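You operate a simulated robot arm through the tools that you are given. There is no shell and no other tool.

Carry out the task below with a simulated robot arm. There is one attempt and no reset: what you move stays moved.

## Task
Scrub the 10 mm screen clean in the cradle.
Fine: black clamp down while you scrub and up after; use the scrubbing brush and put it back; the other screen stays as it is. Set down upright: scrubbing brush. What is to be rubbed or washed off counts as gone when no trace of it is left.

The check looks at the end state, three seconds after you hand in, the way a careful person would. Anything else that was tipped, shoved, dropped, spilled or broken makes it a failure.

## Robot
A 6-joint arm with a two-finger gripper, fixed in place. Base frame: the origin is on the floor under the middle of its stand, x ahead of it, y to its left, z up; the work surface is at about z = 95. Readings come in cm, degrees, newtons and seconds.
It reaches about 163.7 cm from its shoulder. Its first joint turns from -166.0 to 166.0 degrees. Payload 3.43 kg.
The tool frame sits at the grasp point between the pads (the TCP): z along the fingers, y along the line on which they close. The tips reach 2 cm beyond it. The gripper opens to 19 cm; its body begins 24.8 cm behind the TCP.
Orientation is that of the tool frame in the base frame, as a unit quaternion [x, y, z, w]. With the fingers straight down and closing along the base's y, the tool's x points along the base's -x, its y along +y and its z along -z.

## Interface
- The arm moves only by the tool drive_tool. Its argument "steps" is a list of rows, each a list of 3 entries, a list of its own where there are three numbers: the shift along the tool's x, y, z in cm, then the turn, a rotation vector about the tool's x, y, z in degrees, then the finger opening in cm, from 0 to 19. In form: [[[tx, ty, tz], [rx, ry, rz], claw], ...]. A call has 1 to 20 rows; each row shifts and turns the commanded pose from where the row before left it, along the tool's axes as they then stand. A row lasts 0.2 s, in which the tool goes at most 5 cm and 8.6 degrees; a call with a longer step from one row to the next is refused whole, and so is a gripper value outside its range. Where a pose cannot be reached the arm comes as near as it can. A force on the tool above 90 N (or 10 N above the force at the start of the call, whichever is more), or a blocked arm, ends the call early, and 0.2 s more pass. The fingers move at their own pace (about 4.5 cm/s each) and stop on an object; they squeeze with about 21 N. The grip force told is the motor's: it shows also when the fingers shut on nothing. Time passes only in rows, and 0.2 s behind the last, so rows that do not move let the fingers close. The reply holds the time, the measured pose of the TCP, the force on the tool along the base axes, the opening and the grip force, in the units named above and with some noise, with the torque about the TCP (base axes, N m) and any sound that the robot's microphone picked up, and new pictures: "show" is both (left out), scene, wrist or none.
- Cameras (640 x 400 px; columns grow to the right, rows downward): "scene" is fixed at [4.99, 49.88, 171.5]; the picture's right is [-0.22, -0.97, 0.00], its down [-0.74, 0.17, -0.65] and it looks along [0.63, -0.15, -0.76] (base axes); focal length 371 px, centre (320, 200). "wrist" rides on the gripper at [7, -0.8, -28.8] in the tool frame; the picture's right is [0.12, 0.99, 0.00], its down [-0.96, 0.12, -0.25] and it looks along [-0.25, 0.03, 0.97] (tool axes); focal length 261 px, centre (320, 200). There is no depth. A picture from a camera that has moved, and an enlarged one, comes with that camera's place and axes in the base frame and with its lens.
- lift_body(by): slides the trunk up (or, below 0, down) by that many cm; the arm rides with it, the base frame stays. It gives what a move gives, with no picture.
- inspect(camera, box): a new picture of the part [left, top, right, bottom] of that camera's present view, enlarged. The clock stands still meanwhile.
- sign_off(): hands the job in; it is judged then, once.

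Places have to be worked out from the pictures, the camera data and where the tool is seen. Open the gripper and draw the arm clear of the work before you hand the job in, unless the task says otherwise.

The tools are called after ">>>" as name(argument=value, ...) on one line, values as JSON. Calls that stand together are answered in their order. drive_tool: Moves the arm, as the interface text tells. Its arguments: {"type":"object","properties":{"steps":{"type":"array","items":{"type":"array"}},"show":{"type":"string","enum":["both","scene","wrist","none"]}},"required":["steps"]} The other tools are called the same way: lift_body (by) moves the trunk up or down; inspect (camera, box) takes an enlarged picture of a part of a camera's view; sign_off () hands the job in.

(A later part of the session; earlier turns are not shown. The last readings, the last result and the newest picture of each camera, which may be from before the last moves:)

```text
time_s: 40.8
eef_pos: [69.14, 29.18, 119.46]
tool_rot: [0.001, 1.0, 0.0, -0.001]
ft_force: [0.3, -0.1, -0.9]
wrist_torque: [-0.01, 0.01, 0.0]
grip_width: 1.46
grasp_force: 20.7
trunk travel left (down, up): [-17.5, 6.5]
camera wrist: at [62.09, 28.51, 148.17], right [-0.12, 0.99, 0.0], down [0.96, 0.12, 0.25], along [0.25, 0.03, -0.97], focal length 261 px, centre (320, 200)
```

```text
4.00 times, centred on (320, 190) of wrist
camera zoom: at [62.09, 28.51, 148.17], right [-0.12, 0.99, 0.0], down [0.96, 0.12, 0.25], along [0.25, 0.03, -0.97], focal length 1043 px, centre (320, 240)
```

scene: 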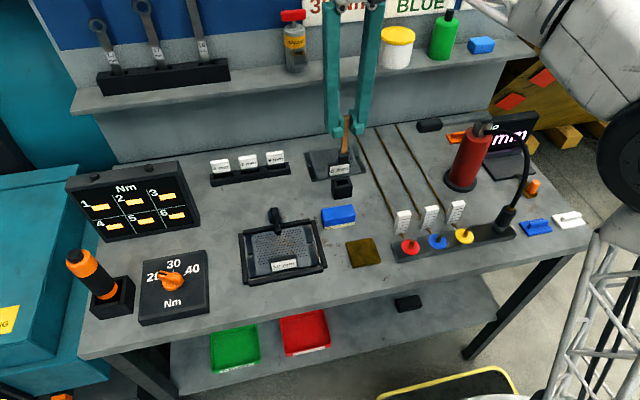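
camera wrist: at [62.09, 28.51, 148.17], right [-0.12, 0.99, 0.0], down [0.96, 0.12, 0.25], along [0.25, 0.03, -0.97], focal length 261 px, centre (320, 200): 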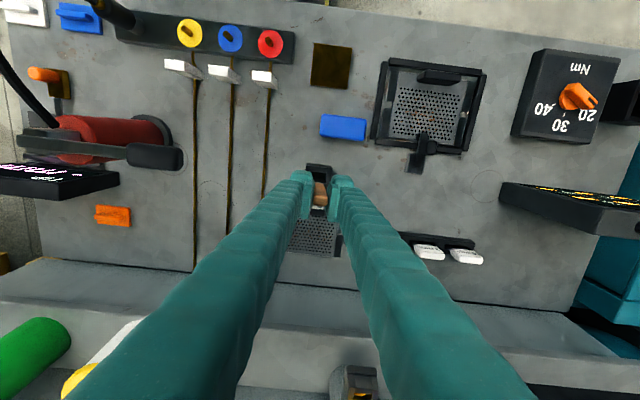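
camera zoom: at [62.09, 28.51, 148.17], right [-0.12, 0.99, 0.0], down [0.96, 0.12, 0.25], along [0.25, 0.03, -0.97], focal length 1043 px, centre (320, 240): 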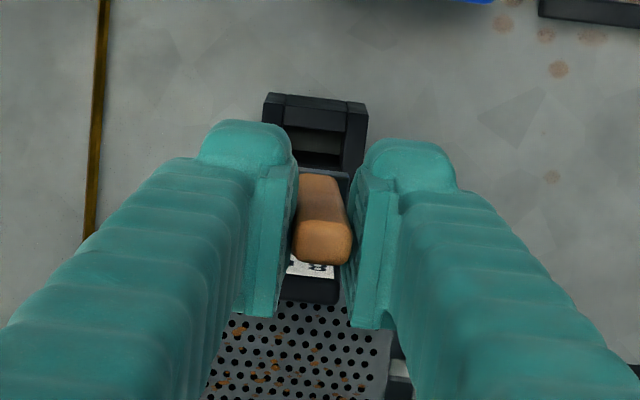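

It is the brush: a grey collar with dark bristles, roughly 2.5 cm wide. I carry it at this height toward the cradle, stopping short over open bench, to measure its lower end against a clear background.

>>> drive_tool(steps=[[[1, 1, 0], [0, 0, 0], 0], [[2.5, 2, 0], [0, 0, 0], 0], [[3, 3, 0], [0, 0, 0], 0], [[3, 3.5, 0], [0, 0, 0], 0], [[3, 4, 0], [0, 0, 0], 0], [[1.5, 3, 0], [0, 0, 0], 0], [[0, 1, 0], [0, 0, 0], 0], [[0, 0, 0], [0, 0, 0], 0]], show="both")

>>> inspect(camera="scene", box=[240, 100, 340, 290])

>>> inspect(camera="wrist", box=[260, 120, 400, 260])

```text
time_s: 42.6
eef_pos: [55.01, 46.64, 119.44]
tool_rot: [0.0, 1.0, 0.0, 0.0]
ft_force: [0.7, -0.1, 0.1]
wrist_torque: [-0.02, 0.03, -0.01]
grip_width: 1.47
grasp_force: 20.8
trunk travel left (down, up): [-17.5, 6.5]
camera wrist: at [48.04, 45.96, 148.21], right [-0.12, 0.99, 0.0], down [0.96, 0.12, 0.25], along [0.25, 0.03, -0.97], focal length 261 px, centre (320, 200)
```

scene: 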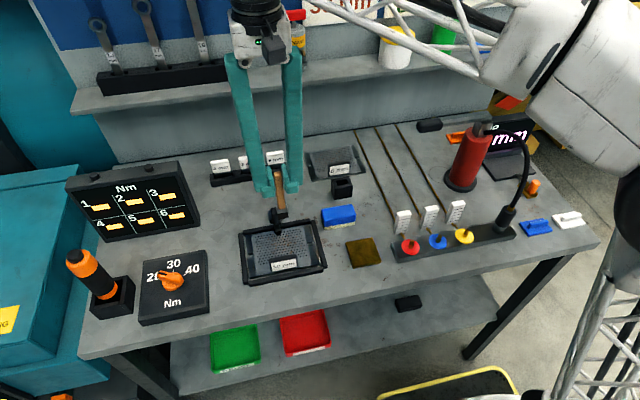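
wrist: 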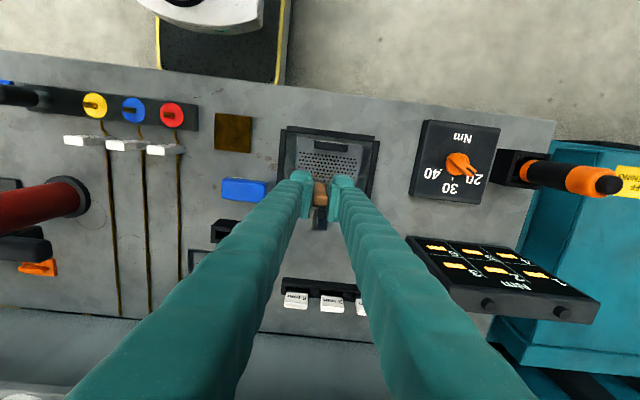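

```text
2.11 times, centred on (290, 195) of scene
camera zoom: at [4.99, 49.88, 171.5], right [-0.22, -0.97, 0.0], down [-0.74, 0.17, -0.65], along [0.63, -0.15, -0.76], focal length 782 px, centre (383, 210)
```

zoom: 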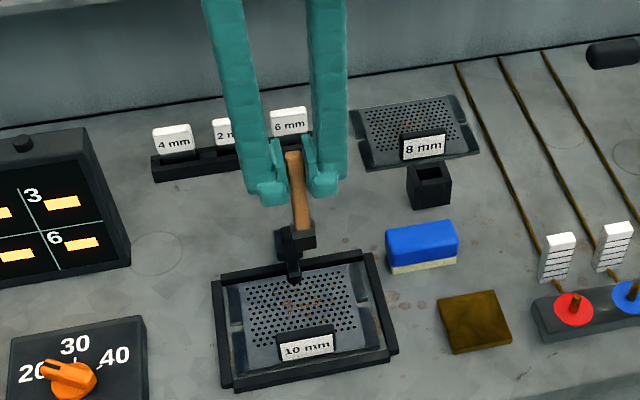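

```text
2.86 times, centred on (330, 190) of wrist
camera zoom: at [48.04, 45.96, 148.21], right [-0.12, 0.99, 0.0], down [0.96, 0.12, 0.25], along [0.25, 0.03, -0.97], focal length 745 px, centre (291, 229)
```

zoom: 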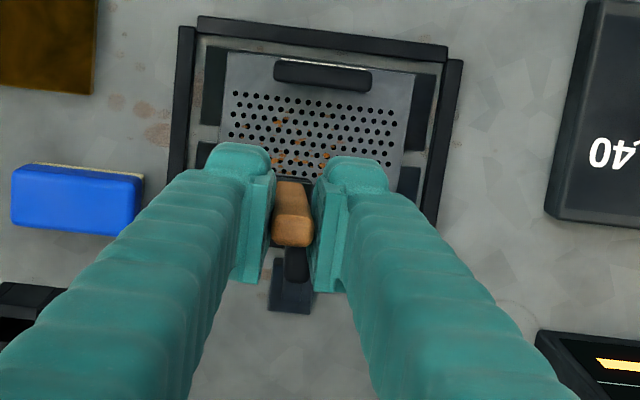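

I zoom further in on the brush head to measure it.

>>> inspect(camera="scene", box=[255, 160, 315, 250])

```text
4.44 times, centred on (285, 205) of scene
camera zoom: at [4.99, 49.88, 171.5], right [-0.22, -0.97, 0.0], down [-0.74, 0.17, -0.65], along [0.63, -0.15, -0.76], focal length 1650 px, centre (476, 178)
```

zoom: 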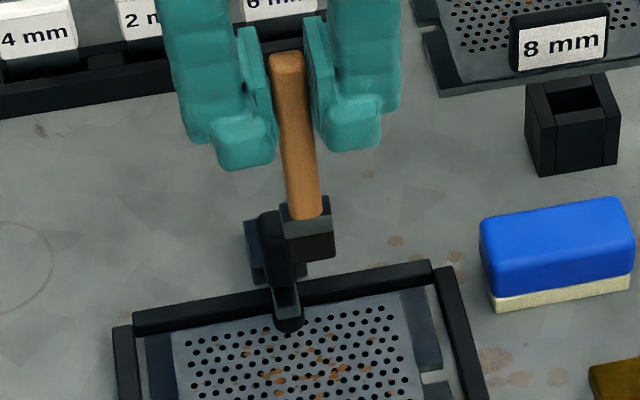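

The brush bottom comes out about 10 cm below the TCP, so contact with the plate's top (z 96) should come near TCP z 106. I go to (56, 45) and down to 107.2 first.

>>> drive_tool(steps=[[[-1, -1.6, 1], [0, 0, 0], 0], [[0, 0, 2.5], [0, 0, 0], 0], [[0, 0, 3], [0, 0, 0], 0], [[0, 0, 3], [0, 0, 0], 0], [[0, 0, 2], [0, 0, 0], 0], [[0, 0, 0.7], [0, 0, 0], 0], [[0, 0, 0], [0, 0, 0], 0]], show="both")

>>> inspect(camera="scene", box=[235, 190, 335, 280])

>>> inspect(camera="wrist", box=[240, 110, 420, 260])

```text
time_s: 44.2
eef_pos: [56.07, 45.24, 107.29]
tool_rot: [0.001, 1.0, 0.0, 0.001]
ft_force: [0.2, -0.1, 19.4]
wrist_torque: [-0.02, -0.07, 0.01]
grip_width: 1.44
grasp_force: 21.2
trunk travel left (down, up): [-17.5, 6.5]
camera wrist: at [49.02, 44.38, 136.05], right [-0.12, 0.99, 0.0], down [0.96, 0.12, 0.25], along [0.25, 0.03, -0.97], focal length 261 px, centre (320, 200)
```

scene: 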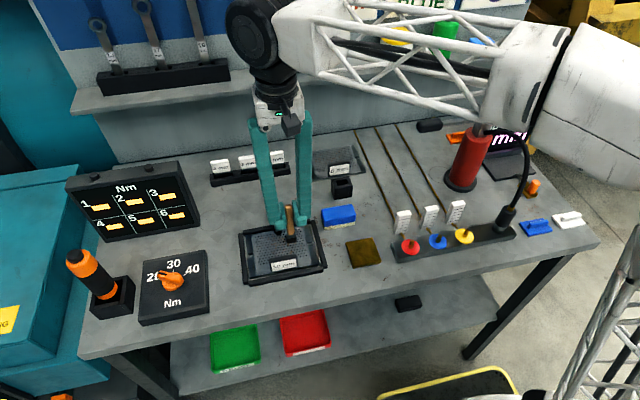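
wrist: 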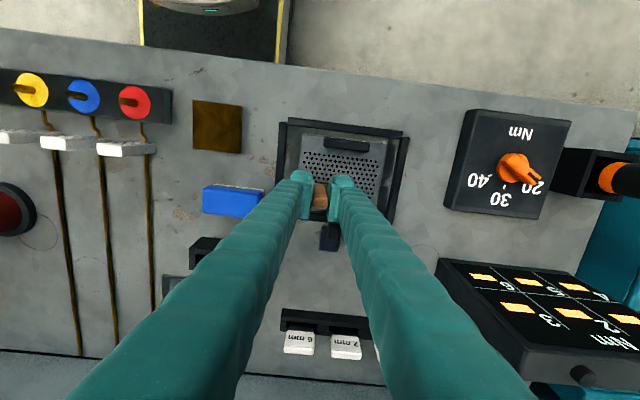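

```text
4.44 times, centred on (285, 235) of scene
camera zoom: at [4.99, 49.88, 171.5], right [-0.22, -0.97, 0.0], down [-0.74, 0.17, -0.65], along [0.63, -0.15, -0.76], focal length 1650 px, centre (476, 44)
```

zoom: 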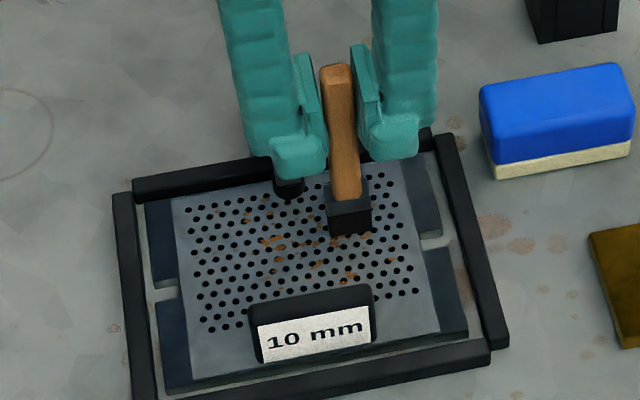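

```text
2.67 times, centred on (330, 185) of wrist
camera zoom: at [49.02, 44.38, 136.05], right [-0.12, 0.99, 0.0], down [0.96, 0.12, 0.25], along [0.25, 0.03, -0.97], focal length 695 px, centre (293, 240)
```

zoom: 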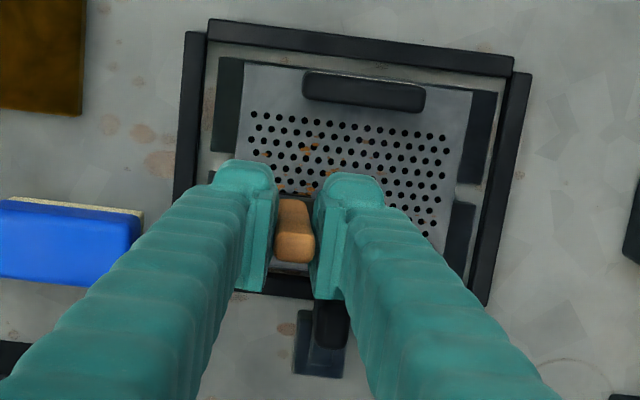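

The brush is already pressing on the plate with 19 N, so it is longer than I judged. I ease up by a tenth or two to find a gentle scrubbing pressure.

>>> drive_tool(steps=[[[0, 0, -0.12], [0, 0, 0], 0], [[0, 0, 0], [0, 0, 0], 0]], show="none")

```text
time_s: 44.8
eef_pos: [55.98, 45.2, 107.41]
tool_rot: [-0.001, 1.0, -0.001, -0.001]
ft_force: [-1.6, -0.4, 4.7]
wrist_torque: [-0.04, 0.13, -0.01]
grip_width: 1.48
grasp_force: 21.5
trunk travel left (down, up): [-17.5, 6.5]
```

Now it presses with about 5 N, which suits scrubbing. I make a first test stroke along y at x 56 across the plate and back, then look at the effect.

>>> drive_tool(steps=[[[0, -1.2, 0], [0, 0, 0], 0], [[0, -1.2, 0], [0, 0, 0], 0], [[0, 1.5, 0], [0, 0, 0], 0], [[0, 1.5, 0], [0, 0, 0], 0], [[0, 1.5, 0], [0, 0, 0], 0], [[0, 1.5, 0], [0, 0, 0], 0], [[0, 1.5, 0], [0, 0, 0], 0], [[0, 1.5, 0], [0, 0, 0], 0], [[0, 1.3, 0], [0, 0, 0], 0], [[0, 0, 0], [0, 0, 0], 0]], show="none")

>>> inspect(camera="scene", box=[235, 190, 335, 280])

>>> inspect(camera="wrist", box=[220, 110, 400, 260])

```text
time_s: 47.0
eef_pos: [56.03, 53.01, 107.38]
tool_rot: [0.0, 1.0, 0.0, 0.0]
ft_force: [0.8, -0.1, 1.1]
wrist_torque: [-0.03, 0.01, -0.02]
grip_width: 1.45
grasp_force: 21.3
trunk travel left (down, up): [-17.5, 6.5]
```

```text
4.44 times, centred on (285, 235) of scene
camera zoom: at [4.99, 49.88, 171.5], right [-0.22, -0.97, 0.0], down [-0.74, 0.17, -0.65], along [0.63, -0.15, -0.76], focal length 1650 px, centre (476, 44)
```

zoom: 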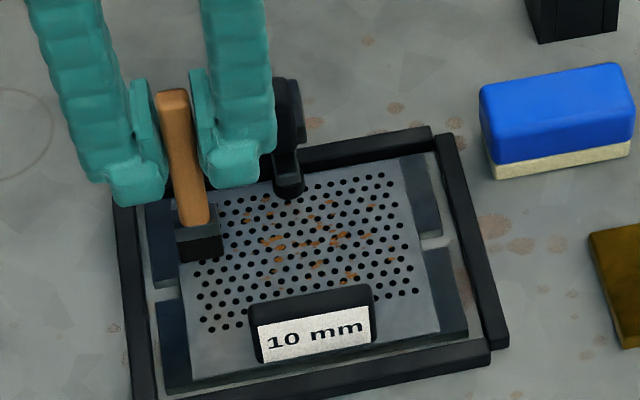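

```text
2.67 times, centred on (310, 185) of wrist
camera zoom: at [49.15, 52.33, 136.15], right [-0.12, 0.99, 0.0], down [0.96, 0.12, 0.25], along [0.25, 0.03, -0.97], focal length 695 px, centre (347, 240)
```

zoom: 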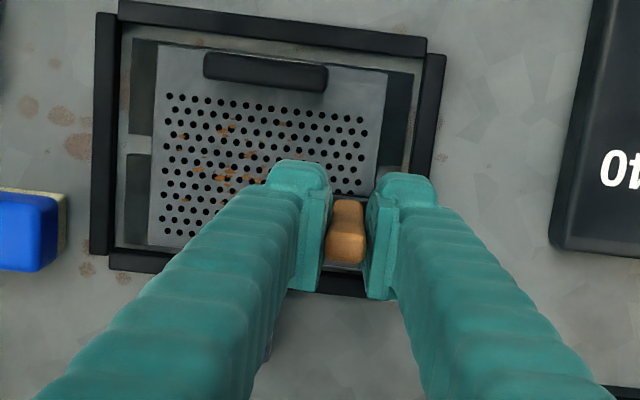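

Not much has changed and the force fell to 1 N, so I press 0.06 cm deeper and stroke back across the middle.

>>> drive_tool(steps=[[[0, 0, 0.06], [0, 0, 0], 0], [[0, -1.5, 0], [0, 0, 0], 0], [[0, -1.5, 0], [0, 0, 0], 0], [[0, -1.5, 0], [0, 0, 0], 0], [[0, -1.5, 0], [0, 0, 0], 0]], show="none")

>>> drive_tool(steps=[[[0, -1.5, 0], [0, 0, 0], 0], [[0, -1.5, 0], [0, 0, 0], 0], [[0, -1, 0], [0, 0, 0], 0]], show="none")

>>> inspect(camera="scene", box=[235, 190, 335, 280])

>>> inspect(camera="wrist", box=[250, 110, 430, 260])

```text
time_s: 48.2
eef_pos: [56.16, 47.02, 107.37]
tool_rot: [0.0, 1.0, 0.001, 0.0]
ft_force: [0.4, -0.5, 4.6]
wrist_torque: [-0.19, -0.05, 0.0]
grip_width: 1.46
grasp_force: 21.0
trunk travel left (down, up): [-17.5, 6.5]
```

```text
time_s: 49.0
eef_pos: [56.12, 43.06, 107.4]
tool_rot: [0.0, 1.0, 0.0, 0.0]
ft_force: [0.0, 1.6, 8.8]
wrist_torque: [0.03, 0.0, -0.04]
grip_width: 1.47
grasp_force: 20.9
trunk travel left (down, up): [-17.5, 6.5]
```

```text
4.44 times, centred on (285, 235) of scene
camera zoom: at [4.99, 49.88, 171.5], right [-0.22, -0.97, 0.0], down [-0.74, 0.17, -0.65], along [0.63, -0.15, -0.76], focal length 1650 px, centre (476, 44)
```

zoom: 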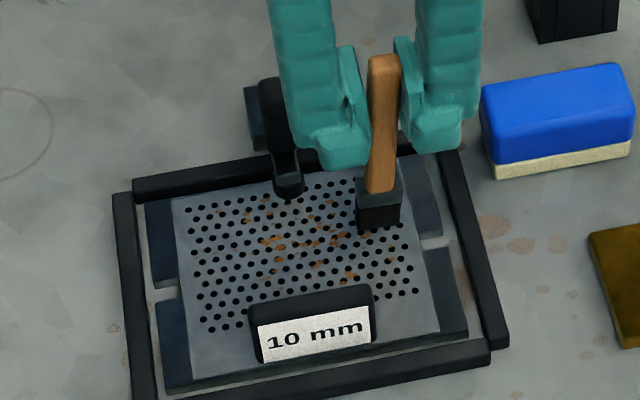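

```text
2.67 times, centred on (340, 185) of wrist
camera zoom: at [49.07, 42.23, 136.04], right [-0.12, 0.99, 0.0], down [0.96, 0.12, 0.25], along [0.25, 0.03, -0.97], focal length 695 px, centre (267, 240)
```

zoom: 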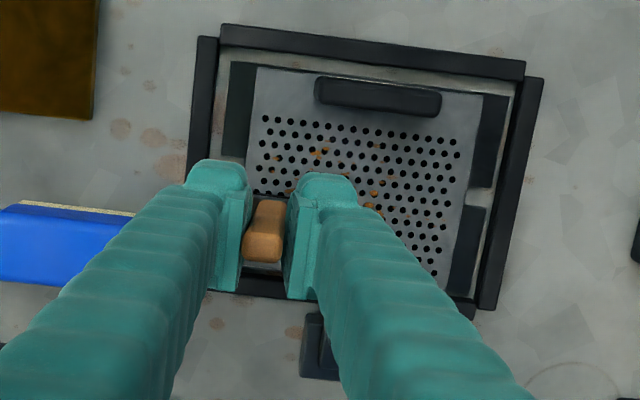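

I take a close-up of the rust to compare as I go.

>>> inspect(camera="scene", box=[268, 225, 328, 265])

```text
10.00 times, centred on (298, 245) of scene
camera zoom: at [4.99, 49.88, 171.5], right [-0.22, -0.97, 0.0], down [-0.74, 0.17, -0.65], along [0.63, -0.15, -0.76], focal length 3714 px, centre (540, -250)
```

zoom: 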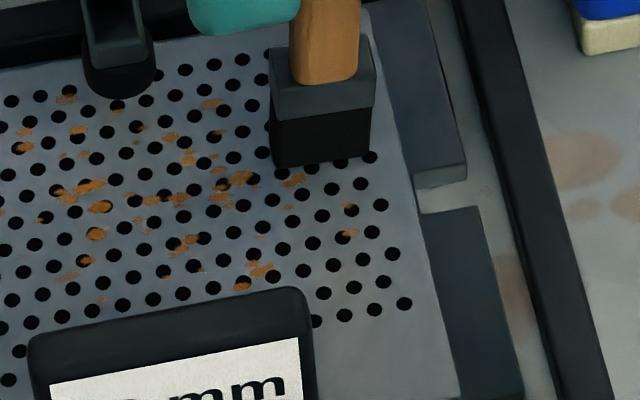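

The rust is spread over about x 53.5–60, y 43–51. I make several firmer strokes on this lane and then compare the close-up.

>>> drive_tool(steps=[[[0, 1.5, 0.03], [0, 0, 0], 0], [[0, 1.5, 0.03], [0, 0, 0], 0], [[0, 1.5, 0], [0, 0, 0], 0], [[0, 1.5, 0], [0, 0, 0], 0], [[0, 1.5, 0], [0, 0, 0], 0], [[0, -1.5, 0], [0, 0, 0], 0], [[0, -1.5, 0], [0, 0, 0], 0], [[0, -1.5, 0], [0, 0, 0], 0], [[0, -1.5, 0], [0, 0, 0], 0], [[0, -1.5, 0], [0, 0, 0], 0], [[0, 1.5, 0], [0, 0, 0], 0], [[0, 1.5, 0], [0, 0, 0], 0], [[0, 1.5, 0], [0, 0, 0], 0], [[0, 1.5, 0], [0, 0, 0], 0], [[0, 1.5, 0], [0, 0, 0], 0]], show="none")

>>> inspect(camera="scene", box=[268, 225, 328, 265])

>>> inspect(camera="scene", box=[235, 190, 335, 280])

```text
time_s: 52.2
eef_pos: [56.13, 50.46, 107.2]
tool_rot: [0.0, 1.0, 0.0, 0.0]
ft_force: [0.1, -0.5, -1.2]
wrist_torque: [0.06, 0.0, 0.0]
grip_width: 1.47
grasp_force: 21.0
trunk travel left (down, up): [-17.5, 6.5]
```

```text
10.00 times, centred on (298, 245) of scene
camera zoom: at [4.99, 49.88, 171.5], right [-0.22, -0.97, 0.0], down [-0.74, 0.17, -0.65], along [0.63, -0.15, -0.76], focal length 3714 px, centre (540, -250)
```

zoom: 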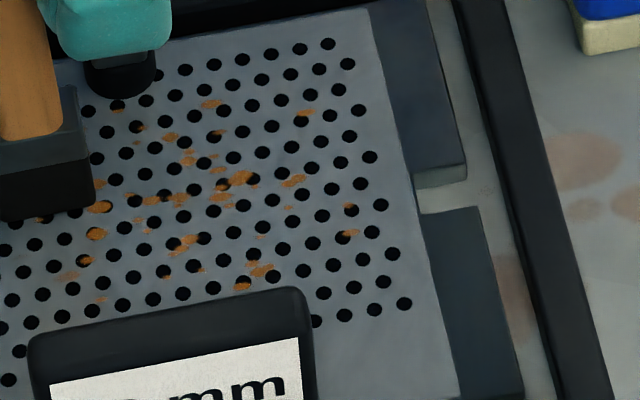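

```text
4.44 times, centred on (285, 235) of scene
camera zoom: at [4.99, 49.88, 171.5], right [-0.22, -0.97, 0.0], down [-0.74, 0.17, -0.65], along [0.63, -0.15, -0.76], focal length 1650 px, centre (476, 44)
```

zoom: 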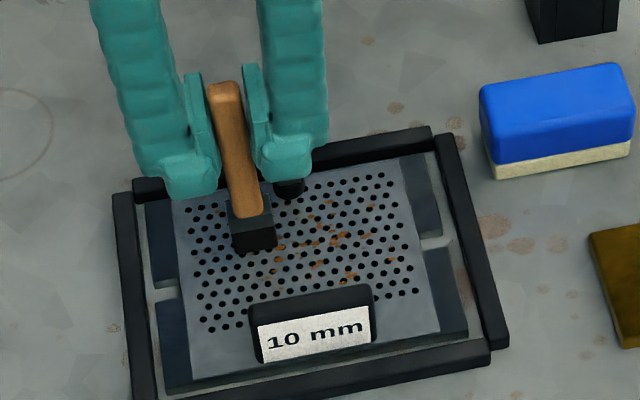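

At this end the force has vanished, so either the handle slid a little in the grip or the plate lies lower here. I press down in small steps to find contact again.

>>> drive_tool(steps=[[[0, 0, 0.06], [0, 0, 0], 0], [[0, 0, 0], [0, 0, 0], 0]], show="none")

>>> drive_tool(steps=[[[0, 0, 0.06], [0, 0, 0], 0], [[0, 0, 0], [0, 0, 0], 0]], show="none")

>>> drive_tool(steps=[[[0, 0, 0.06], [0, 0, 0], 0], [[0, 0, 0], [0, 0, 0], 0]], show="none")

```text
time_s: 52.8
eef_pos: [55.95, 50.44, 107.27]
tool_rot: [-0.001, 1.0, 0.0, 0.0]
ft_force: [0.5, -0.3, 0.2]
wrist_torque: [-0.03, -0.04, -0.01]
grip_width: 1.47
grasp_force: 21.4
trunk travel left (down, up): [-17.5, 6.5]
```

```text
time_s: 53.4
eef_pos: [56.15, 50.44, 107.2]
tool_rot: [0.0, 1.0, 0.001, -0.001]
ft_force: [-0.6, -1.1, 6.4]
wrist_torque: [0.02, 0.07, 0.04]
grip_width: 1.46
grasp_force: 21.1
trunk travel left (down, up): [-17.5, 6.5]
```

```text
time_s: 54.0
eef_pos: [56.13, 50.53, 107.14]
tool_rot: [0.001, 1.0, 0.0, 0.0]
ft_force: [-1.8, -0.8, 9.6]
wrist_torque: [-0.05, 0.12, 0.01]
grip_width: 1.45
grasp_force: 21.2
trunk travel left (down, up): [-17.5, 6.5]
```

Contact again at about 9.6 N. I stroke back in −y, reading the force on the way.

>>> drive_tool(steps=[[[0, -1.2, 0], [0, 0, 0], 0], [[0, -1.2, 0], [0, 0, 0], 0]], show="none")

>>> drive_tool(steps=[[[0, -1.2, 0], [0, 0, 0], 0], [[0, -1.2, 0], [0, 0, 0], 0]], show="none")

>>> drive_tool(steps=[[[0, -1.2, 0], [0, 0, 0], 0], [[0, -1.4, 0], [0, 0, 0], 0]], show="none")

>>> inspect(camera="scene", box=[258, 225, 318, 265])

```text
time_s: 54.6
eef_pos: [56.21, 48.14, 107.17]
tool_rot: [0.0, 1.0, 0.0, 0.0]
ft_force: [-1.0, -0.2, 1.2]
wrist_torque: [-0.1, 0.0, -0.01]
grip_width: 1.47
grasp_force: 20.6
trunk travel left (down, up): [-17.5, 6.5]
```

```text
time_s: 55.2
eef_pos: [56.11, 45.71, 107.11]
tool_rot: [0.0, 1.0, 0.0, 0.0]
ft_force: [0.5, -0.2, 2.3]
wrist_torque: [-0.08, 0.08, -0.02]
grip_width: 1.47
grasp_force: 21.6
trunk travel left (down, up): [-17.5, 6.5]
```

```text
time_s: 55.8
eef_pos: [56.2, 43.08, 107.23]
tool_rot: [0.0, 1.0, 0.001, 0.0]
ft_force: [-0.6, 0.1, 5.1]
wrist_torque: [-0.07, 0.03, -0.02]
grip_width: 1.44
grasp_force: 21.3
trunk travel left (down, up): [-17.5, 6.5]
```

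```text
10.00 times, centred on (288, 245) of scene
camera zoom: at [4.99, 49.88, 171.5], right [-0.22, -0.97, 0.0], down [-0.74, 0.17, -0.65], along [0.63, -0.15, -0.76], focal length 3714 px, centre (640, -250)
```

zoom: 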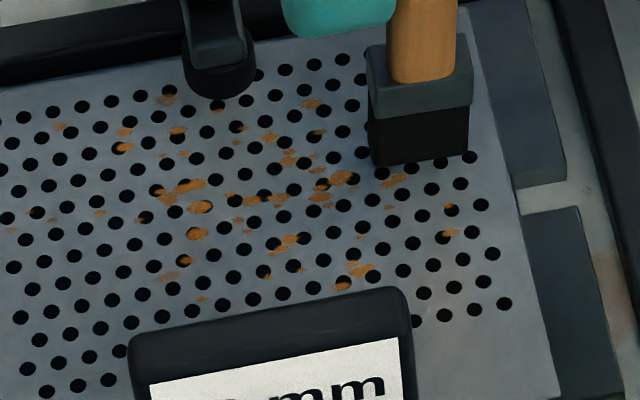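

The rust looks unchanged, and the picture suggests the bristles may not really be touching the plate. I inspect the brush tip closely from both cameras.

>>> inspect(camera="wrist", box=[295, 150, 355, 215])

>>> inspect(camera="scene", box=[290, 210, 320, 250])

```text
6.15 times, centred on (325, 182) of wrist
camera zoom: at [49.15, 42.35, 135.88], right [-0.12, 0.99, 0.0], down [0.96, 0.12, 0.25], along [0.25, 0.03, -0.97], focal length 1604 px, centre (289, 308)
```

zoom: 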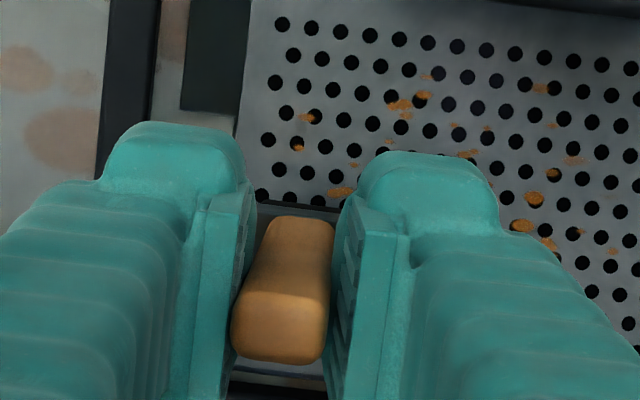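

```text
10.00 times, centred on (305, 230) of scene
camera zoom: at [4.99, 49.88, 171.5], right [-0.22, -0.97, 0.0], down [-0.74, 0.17, -0.65], along [0.63, -0.15, -0.76], focal length 3714 px, centre (470, -100)
```

zoom: 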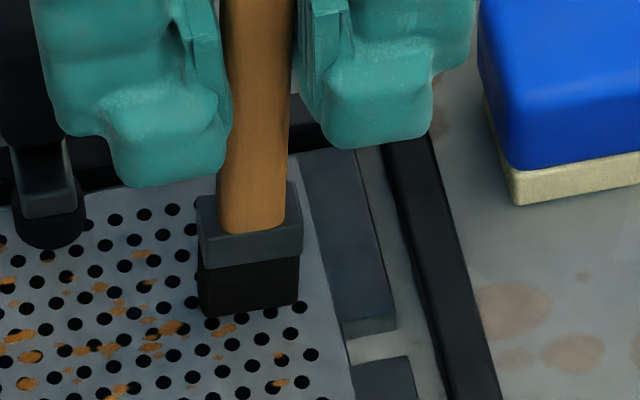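

From the wrist view the brush leans about 4° in the grip (as it did in the holder), so only its front lower edge was touching. I lift, turn the tool 4° so the brush stands upright, and look for contact again at the middle of the rust.

>>> drive_tool(steps=[[[0, 0, -1], [0, 0, 0], 0], [[0, 0, 0], [0, 4, 0], 0], [[0, 1.5, 0], [0, 0, 0], 0], [[0, 1.0, 0], [0, 0, 0], 0], [[0, 0, 0], [0, 0, 0], 0]], show="none")

>>> inspect(camera="scene", box=[270, 200, 330, 260])

>>> inspect(camera="wrist", box=[295, 150, 355, 215])

```text
time_s: 57.0
eef_pos: [56.04, 45.69, 108.2]
tool_rot: [0.0, 0.999, 0.0, -0.036]
ft_force: [-0.2, -0.5, -0.2]
wrist_torque: [0.02, -0.02, 0.03]
grip_width: 1.47
grasp_force: 20.8
trunk travel left (down, up): [-17.5, 6.5]
```

```text
6.67 times, centred on (300, 230) of scene
camera zoom: at [4.99, 49.88, 171.5], right [-0.22, -0.97, 0.0], down [-0.74, 0.17, -0.65], along [0.63, -0.15, -0.76], focal length 2476 px, centre (453, 0)
```

zoom: 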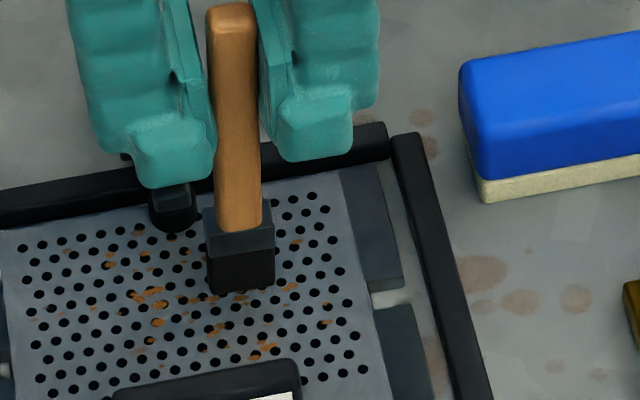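

```text
6.15 times, centred on (325, 182) of wrist
camera zoom: at [51.16, 44.89, 137.25], right [-0.12, 0.99, 0.01], down [0.98, 0.12, 0.18], along [0.18, 0.03, -0.98], focal length 1604 px, centre (289, 308)
```

zoom: 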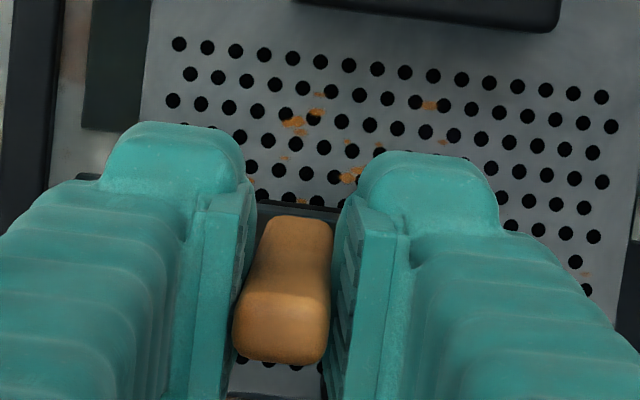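

Now the brush stands upright. I lower in small steps until it presses with several newtons.

>>> drive_tool(steps=[[[-0.04, 0, 0.5], [0, 0, 0], 0], [[-0.02, 0, 0.3], [0, 0, 0], 0], [[0, 0, 0], [0, 0, 0], 0]], show="none")

>>> drive_tool(steps=[[[-0.01, 0, 0.12], [0, 0, 0], 0], [[0, 0, 0], [0, 0, 0], 0]], show="none")

>>> drive_tool(steps=[[[-0.01, 0, 0.12], [0, 0, 0], 0], [[0, 0, 0], [0, 0, 0], 0]], show="none")

```text
time_s: 57.8
eef_pos: [56.14, 45.66, 107.31]
tool_rot: [0.0, 0.999, 0.0, -0.035]
ft_force: [0.6, -0.3, -0.5]
wrist_torque: [-0.02, 0.02, 0.02]
grip_width: 1.48
grasp_force: 21.0
trunk travel left (down, up): [-17.5, 6.5]
```

```text
time_s: 58.4
eef_pos: [56.16, 45.68, 107.27]
tool_rot: [0.0, 0.999, 0.0, -0.036]
ft_force: [-0.7, -0.8, -0.5]
wrist_torque: [-0.04, -0.02, -0.01]
grip_width: 1.47
grasp_force: 21.1
trunk travel left (down, up): [-17.5, 6.5]
```

```text
time_s: 59.0
eef_pos: [55.98, 45.62, 107.24]
tool_rot: [0.0, 0.999, 0.0, -0.035]
ft_force: [-0.2, 0.6, 5.9]
wrist_torque: [0.05, -0.12, 0.03]
grip_width: 1.45
grasp_force: 21.5
trunk travel left (down, up): [-17.5, 6.5]
```

It touches with about 6 N. I take one more reading at rest with a bit more pressure to learn where under the brush the contact is.

>>> drive_tool(steps=[[[0, 0, 0.05], [0, 0, 0], 0], [[0, 0, 0], [0, 0, 0], 0]], show="none")

>>> drive_tool(steps=[[[0, 0, 0], [0, 0, 0], 0]], show="none")

```text
time_s: 59.6
eef_pos: [55.9, 45.58, 107.24]
tool_rot: [0.0, 0.999, 0.0, -0.034]
ft_force: [1.7, 2.0, 17.9]
wrist_torque: [0.03, -0.11, 0.04]
grip_width: 1.48
grasp_force: 21.4
trunk travel left (down, up): [-17.5, 6.5]
```

```text
time_s: 60.0
eef_pos: [56.08, 45.67, 107.11]
tool_rot: [0.0, 0.999, 0.001, -0.036]
ft_force: [0.8, 2.0, 19.9]
wrist_torque: [0.05, -0.08, -0.01]
grip_width: 1.48
grasp_force: 21.2
trunk travel left (down, up): [-17.5, 6.5]
```

Flat contact now, about 19 N and holding. I ease off by 0.03 cm and stroke back and forth along y, checking force and rust.

>>> drive_tool(steps=[[[0, 0, -0.03], [0, 0, 0], 0], [[0, 1.2, 0], [0, 0, 0], 0], [[0, 1.2, 0], [0, 0, 0], 0], [[0, 1.2, 0], [0, 0, 0], 0], [[0, 1.2, 0], [0, 0, 0], 0]], show="none")

>>> inspect(camera="scene", box=[258, 225, 318, 265])

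```text
time_s: 61.2
eef_pos: [56.13, 50.45, 107.05]
tool_rot: [0.0, 0.999, 0.0, -0.035]
ft_force: [-0.5, -4.0, 15.0]
wrist_torque: [-0.32, 0.02, 0.02]
grip_width: 1.49
grasp_force: 20.8
trunk travel left (down, up): [-17.5, 6.5]
```

```text
10.00 times, centred on (288, 245) of scene
camera zoom: at [4.99, 49.88, 171.5], right [-0.22, -0.97, 0.0], down [-0.74, 0.17, -0.65], along [0.63, -0.15, -0.76], focal length 3714 px, centre (640, -250)
```

zoom: 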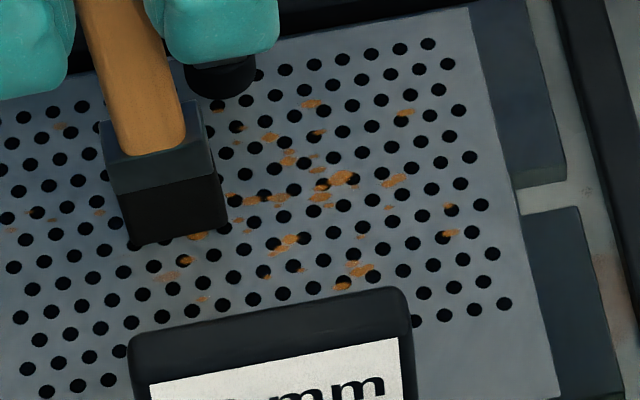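

The stroke ran at 15 N with 4 N of drag, so the contact is good now. I do several quick back-and-forth strokes on this lane and look whether the rust fades.

>>> drive_tool(steps=[[[0, -2, 0], [0, 0, 0], 0], [[0, -2, 0], [0, 0, 0], 0], [[0, -2, 0], [0, 0, 0], 0], [[0, 2, 0], [0, 0, 0], 0], [[0, 2, 0], [0, 0, 0], 0], [[0, 2, 0], [0, 0, 0], 0], [[0, -2, 0], [0, 0, 0], 0], [[0, -2, 0], [0, 0, 0], 0], [[0, -2, 0], [0, 0, 0], 0], [[0, 2, 0], [0, 0, 0], 0], [[0, 2, 0], [0, 0, 0], 0], [[0, 2, 0], [0, 0, 0], 0]], show="none")

>>> inspect(camera="scene", box=[258, 225, 318, 265])

```text
time_s: 63.8
eef_pos: [56.09, 50.42, 107.21]
tool_rot: [0.0, 0.999, 0.0, -0.035]
ft_force: [0.9, -0.7, -0.1]
wrist_torque: [0.04, -0.04, -0.01]
grip_width: 1.44
grasp_force: 20.9
trunk travel left (down, up): [-17.5, 6.5]
```

```text
10.00 times, centred on (288, 245) of scene
camera zoom: at [4.99, 49.88, 171.5], right [-0.22, -0.97, 0.0], down [-0.74, 0.17, -0.65], along [0.63, -0.15, -0.76], focal length 3714 px, centre (640, -250)
```

zoom: 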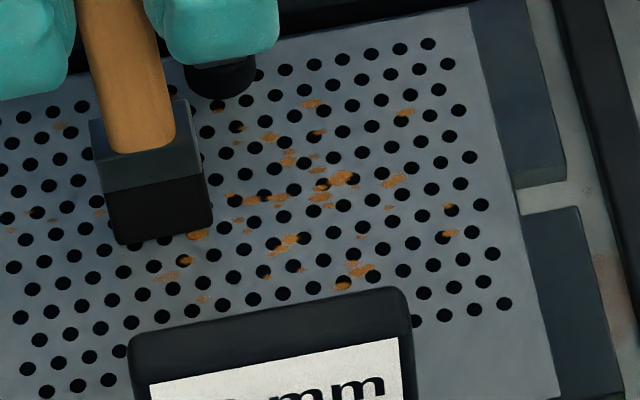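

The contact was lost again because the stick creeps in the grip under load, and the rust looks the same. I do a concentrated test on one cluster: short strokes while feeding down slightly to keep the pressure.

>>> drive_tool(steps=[[[0, -1.7, 0], [0, 0, 0], 0], [[0, -1.7, 0.03], [0, 0, 0], 0], [[0, 0, 0.06], [0, 0, 0], 0], [[0, 0, 0], [0, 0, 0], 0]], show="none")

>>> drive_tool(steps=[[[0, 0, 0.06], [0, 0, 0], 0], [[0, 0, 0], [0, 0, 0], 0]], show="none")

>>> drive_tool(steps=[[[0, 0, 0.05], [0, 0, 0], 0], [[0, 0, 0], [0, 0, 0], 0]], show="none")

```text
time_s: 64.8
eef_pos: [56.05, 47.07, 107.04]
tool_rot: [0.0, 0.999, 0.0, -0.035]
ft_force: [-0.1, 1.0, -0.8]
wrist_torque: [0.03, -0.01, 0.0]
grip_width: 1.47
grasp_force: 21.1
trunk travel left (down, up): [-17.5, 6.5]
```

```text
time_s: 65.4
eef_pos: [56.17, 46.97, 106.85]
tool_rot: [0.0, 0.999, -0.001, -0.035]
ft_force: [0.1, -0.1, 0.6]
wrist_torque: [0.01, 0.0, 0.03]
grip_width: 1.44
grasp_force: 20.9
trunk travel left (down, up): [-17.5, 6.5]
```

```text
time_s: 66.0
eef_pos: [56.15, 47.06, 106.85]
tool_rot: [0.0, 0.999, -0.001, -0.034]
ft_force: [0.6, -1.1, 2.4]
wrist_torque: [0.01, 0.02, -0.05]
grip_width: 1.45
grasp_force: 20.5
trunk travel left (down, up): [-17.5, 6.5]
```

Contact begins again at z 106.85. Now short strokes with a small steady feed.

>>> drive_tool(steps=[[[0, 0.6, 0.04], [0, 0, 0], 0], [[0, -1.2, 0.02], [0, 0, 0], 0], [[0, 1.2, 0.02], [0, 0, 0], 0], [[0, -1.2, 0.02], [0, 0, 0], 0], [[0, 1.2, 0.02], [0, 0, 0], 0], [[0, -1.2, 0.01], [0, 0, 0], 0], [[0, 1.2, 0.01], [0, 0, 0], 0], [[0, -1.2, 0.01], [0, 0, 0], 0], [[0, 1.2, 0.01], [0, 0, 0], 0], [[0, -1.2, 0.01], [0, 0, 0], 0]], show="none")

>>> drive_tool(steps=[[[0, 1.2, 0.01], [0, 0, 0], 0], [[0, -1.2, 0.01], [0, 0, 0], 0], [[0, 1.2, 0.01], [0, 0, 0], 0], [[0, -1.2, 0.01], [0, 0, 0], 0], [[0, 1.2, 0.01], [0, 0, 0], 0], [[0, -1.2, 0.01], [0, 0, 0], 0]], show="none")

>>> drive_tool(steps=[[[0, 0, -0.8], [0, 0, 0], 0], [[0, 3, 0], [0, 0, 0], 0], [[0, 3, 0], [0, 0, 0], 0], [[0, 0, 0], [0, 0, 0], 0]], show="none")

>>> inspect(camera="scene", box=[258, 225, 318, 265])

```text
time_s: 68.2
eef_pos: [56.2, 46.53, 106.79]
tool_rot: [0.0, 0.999, 0.0, -0.035]
ft_force: [0.0, 0.3, -0.9]
wrist_torque: [-0.03, -0.02, 0.02]
grip_width: 1.46
grasp_force: 20.9
trunk travel left (down, up): [-17.5, 6.5]
```

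```text
time_s: 69.6
eef_pos: [56.22, 46.57, 106.58]
tool_rot: [0.0, 0.999, -0.001, -0.035]
ft_force: [0.6, -0.1, 1.7]
wrist_torque: [-0.06, 0.05, 0.01]
grip_width: 1.46
grasp_force: 21.2
trunk travel left (down, up): [-17.5, 6.5]
```

```text
time_s: 70.6
eef_pos: [56.25, 52.44, 107.52]
tool_rot: [0.0, 0.999, 0.0, -0.035]
ft_force: [0.6, -0.8, -0.5]
wrist_torque: [-0.02, 0.02, 0.03]
grip_width: 1.47
grasp_force: 21.4
trunk travel left (down, up): [-17.5, 6.5]
```

```text
10.00 times, centred on (288, 245) of scene
camera zoom: at [4.99, 49.88, 171.5], right [-0.22, -0.97, 0.0], down [-0.74, 0.17, -0.65], along [0.63, -0.15, -0.76], focal length 3714 px, centre (640, -250)
```

zoom: 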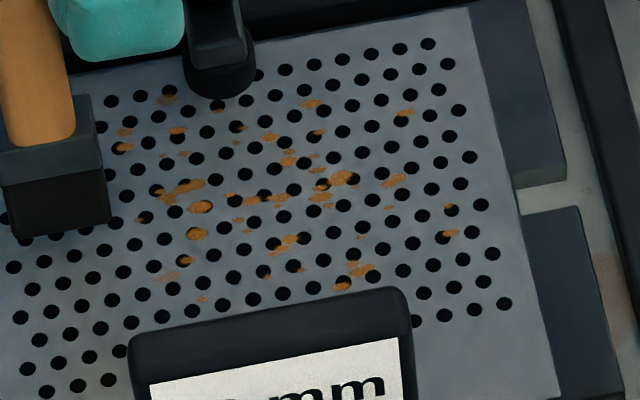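

Even firm contact leaves the rust quite unchanged, so this stick with its small black head is very likely not the scrubbing brush; the blue block with the cream bristle underside next to the cradle looks like it. I first put the stick back in its holder, lifting clear and carrying it back over.

>>> drive_tool(steps=[[[0.1, 0, -1.5], [0, 0, 0], 0], [[0.2, 0, -3], [0, 0, 0], 0], [[0.25, 0, -3.5], [0, 0, 0], 0], [[0.25, 0, -3.5], [0, 0, 0], 0], [[-0.9, -1.5, -0.06], [0, 0, 0], 0], [[-1.84, -3.34, -0.13], [0, 0, 0], 0], [[-1.84, -3.34, -0.13], [0, 0, 0], 0], [[-1.84, -3.34, -0.13], [0, 0, 0], 0], [[-1.84, -3.34, -0.13], [0, 0, 0], 0], [[-1.84, -3.34, -0.13], [0, 0, 0], 0], [[-1.84, -3.34, -0.13], [0, 0, 0], 0], [[-0.9, -1.8, -0.06], [0, 0, 0], 0], [[0, 0, 0], [0, 0, 0], 0]], show="both")

>>> inspect(camera="scene", box=[300, 90, 390, 210])

>>> inspect(camera="wrist", box=[280, 140, 370, 220])

```text
time_s: 73.4
eef_pos: [68.79, 28.91, 118.98]
tool_rot: [0.0, 0.999, 0.0, -0.035]
ft_force: [0.2, 0.1, -0.5]
wrist_torque: [0.01, -0.01, 0.0]
grip_width: 1.42
grasp_force: 21.1
trunk travel left (down, up): [-17.5, 6.5]
camera wrist: at [63.87, 28.22, 148.1], right [-0.12, 0.99, 0.01], down [0.98, 0.12, 0.18], along [0.18, 0.03, -0.98], focal length 261 px, centre (320, 200)
```

scene: 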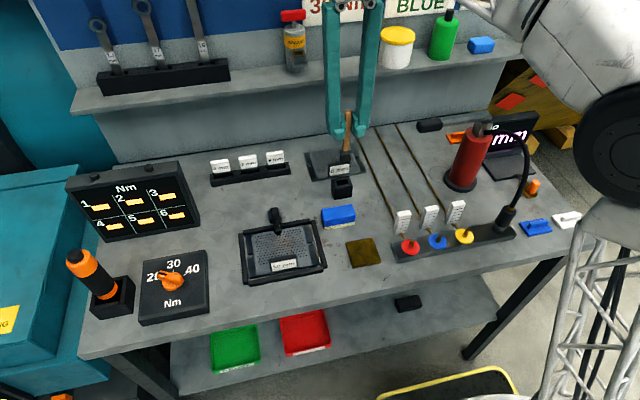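
wrist: 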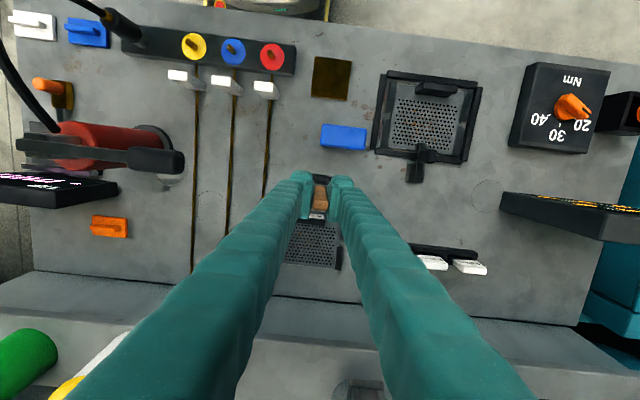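

```text
3.33 times, centred on (345, 150) of scene
camera zoom: at [4.99, 49.88, 171.5], right [-0.22, -0.97, 0.0], down [-0.74, 0.17, -0.65], along [0.63, -0.15, -0.76], focal length 1238 px, centre (237, 367)
```

zoom: 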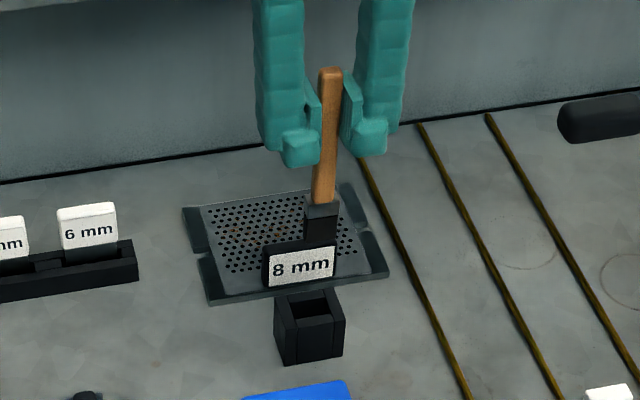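

```text
5.00 times, centred on (325, 180) of wrist
camera zoom: at [63.87, 28.22, 148.1], right [-0.12, 0.99, 0.01], down [0.98, 0.12, 0.18], along [0.18, 0.03, -0.98], focal length 1303 px, centre (295, 300)
```

zoom: 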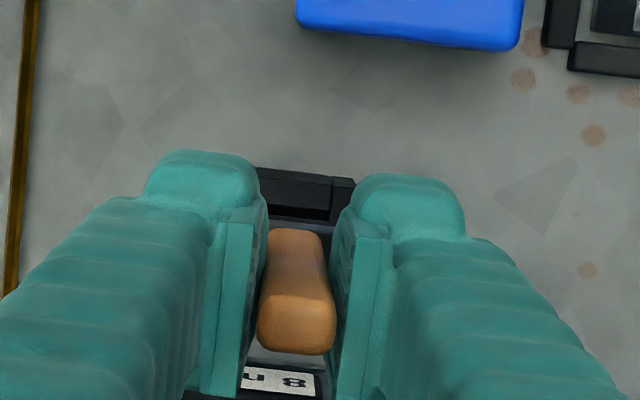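

Before setting it down I look once more at the whole 10 mm plate from here.

>>> inspect(camera="wrist", box=[365, 65, 485, 185])

>>> inspect(camera="scene", box=[240, 215, 330, 275])

>>> inspect(camera="scene", box=[315, 125, 375, 200])

>>> inspect(camera="scene", box=[315, 195, 365, 235])

```text
3.33 times, centred on (425, 125) of wrist
camera zoom: at [63.87, 28.22, 148.1], right [-0.12, 0.99, 0.01], down [0.98, 0.12, 0.18], along [0.18, 0.03, -0.98], focal length 869 px, centre (-30, 450)
```

zoom: 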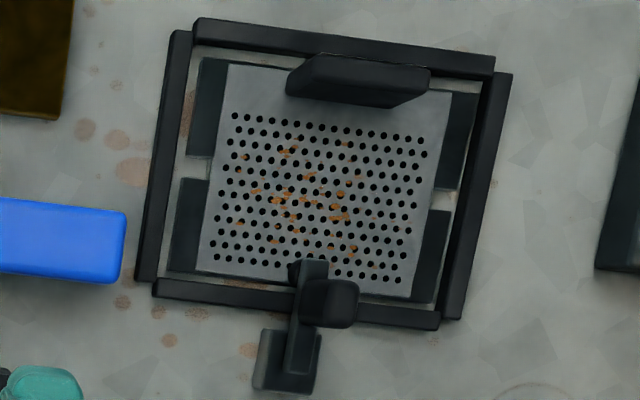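

```text
6.67 times, centred on (285, 245) of scene
camera zoom: at [4.99, 49.88, 171.5], right [-0.22, -0.97, 0.0], down [-0.74, 0.17, -0.65], along [0.63, -0.15, -0.76], focal length 2476 px, centre (553, -100)
```

zoom: 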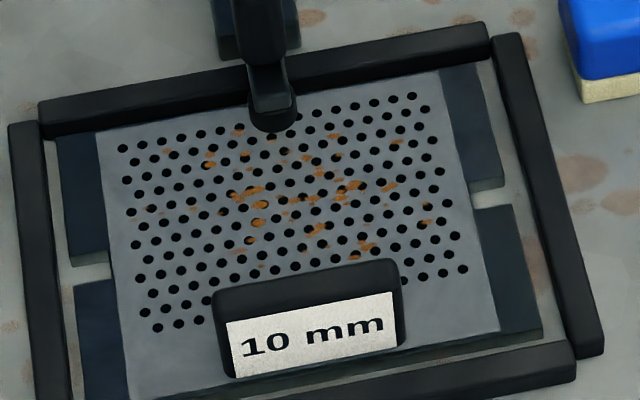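

```text
5.33 times, centred on (345, 162) of scene
camera zoom: at [4.99, 49.88, 171.5], right [-0.22, -0.97, 0.0], down [-0.74, 0.17, -0.65], along [0.63, -0.15, -0.76], focal length 1980 px, centre (187, 400)
```

zoom: 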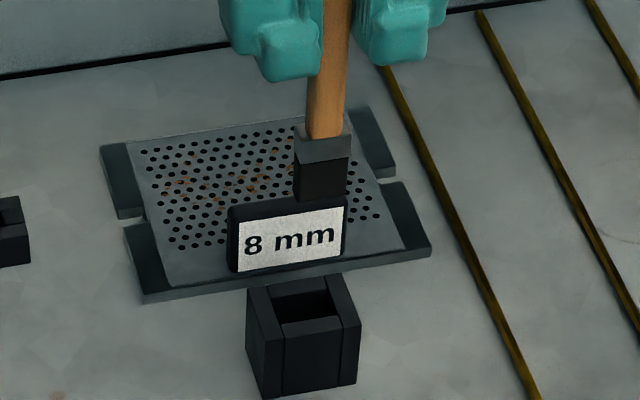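

```text
10.00 times, centred on (340, 215) of scene
camera zoom: at [4.99, 49.88, 171.5], right [-0.22, -0.97, 0.0], down [-0.74, 0.17, -0.65], along [0.63, -0.15, -0.76], focal length 3714 px, centre (120, 50)
```

zoom: 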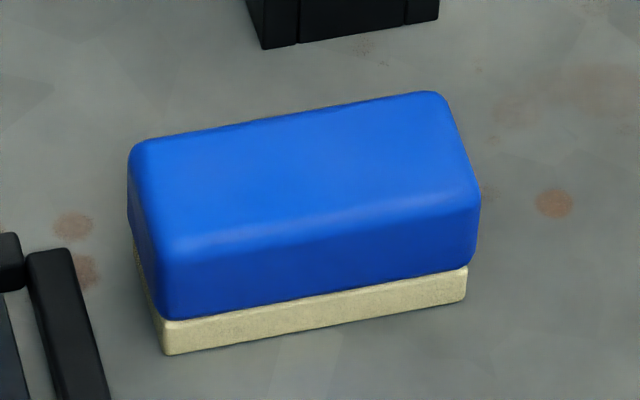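

The blue block has a narrower cream bristle layer beneath: that is the scrubbing brush. To return the stick precisely I zoom in on its holder and on the stick's head.

>>> inspect(camera="scene", box=[328, 170, 358, 205])

>>> inspect(camera="scene", box=[333, 140, 363, 175])

>>> inspect(camera="wrist", box=[305, 165, 345, 195])

```text
11.43 times, centred on (343, 188) of scene
camera zoom: at [4.99, 49.88, 171.5], right [-0.22, -0.97, 0.0], down [-0.74, 0.17, -0.65], along [0.63, -0.15, -0.76], focal length 4244 px, centre (57, 343)
```

zoom: 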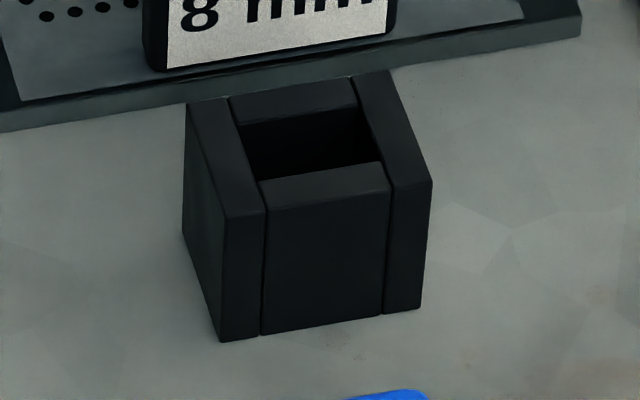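

```text
11.43 times, centred on (348, 158) of scene
camera zoom: at [4.99, 49.88, 171.5], right [-0.22, -0.97, 0.0], down [-0.74, 0.17, -0.65], along [0.63, -0.15, -0.76], focal length 4244 px, centre (0, 686)
```

zoom: 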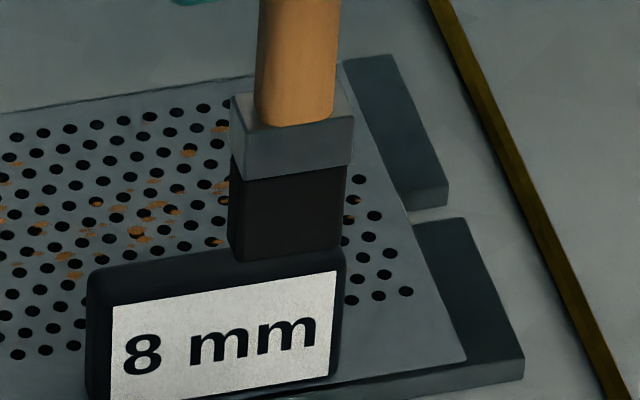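

```text
13.33 times, centred on (325, 180) of wrist
camera zoom: at [63.87, 28.22, 148.1], right [-0.12, 0.99, 0.01], down [0.98, 0.12, 0.18], along [0.18, 0.03, -0.98], focal length 3475 px, centre (253, 467)
```

zoom: 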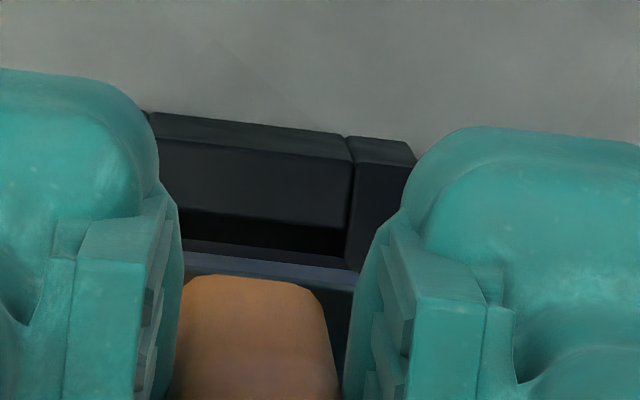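

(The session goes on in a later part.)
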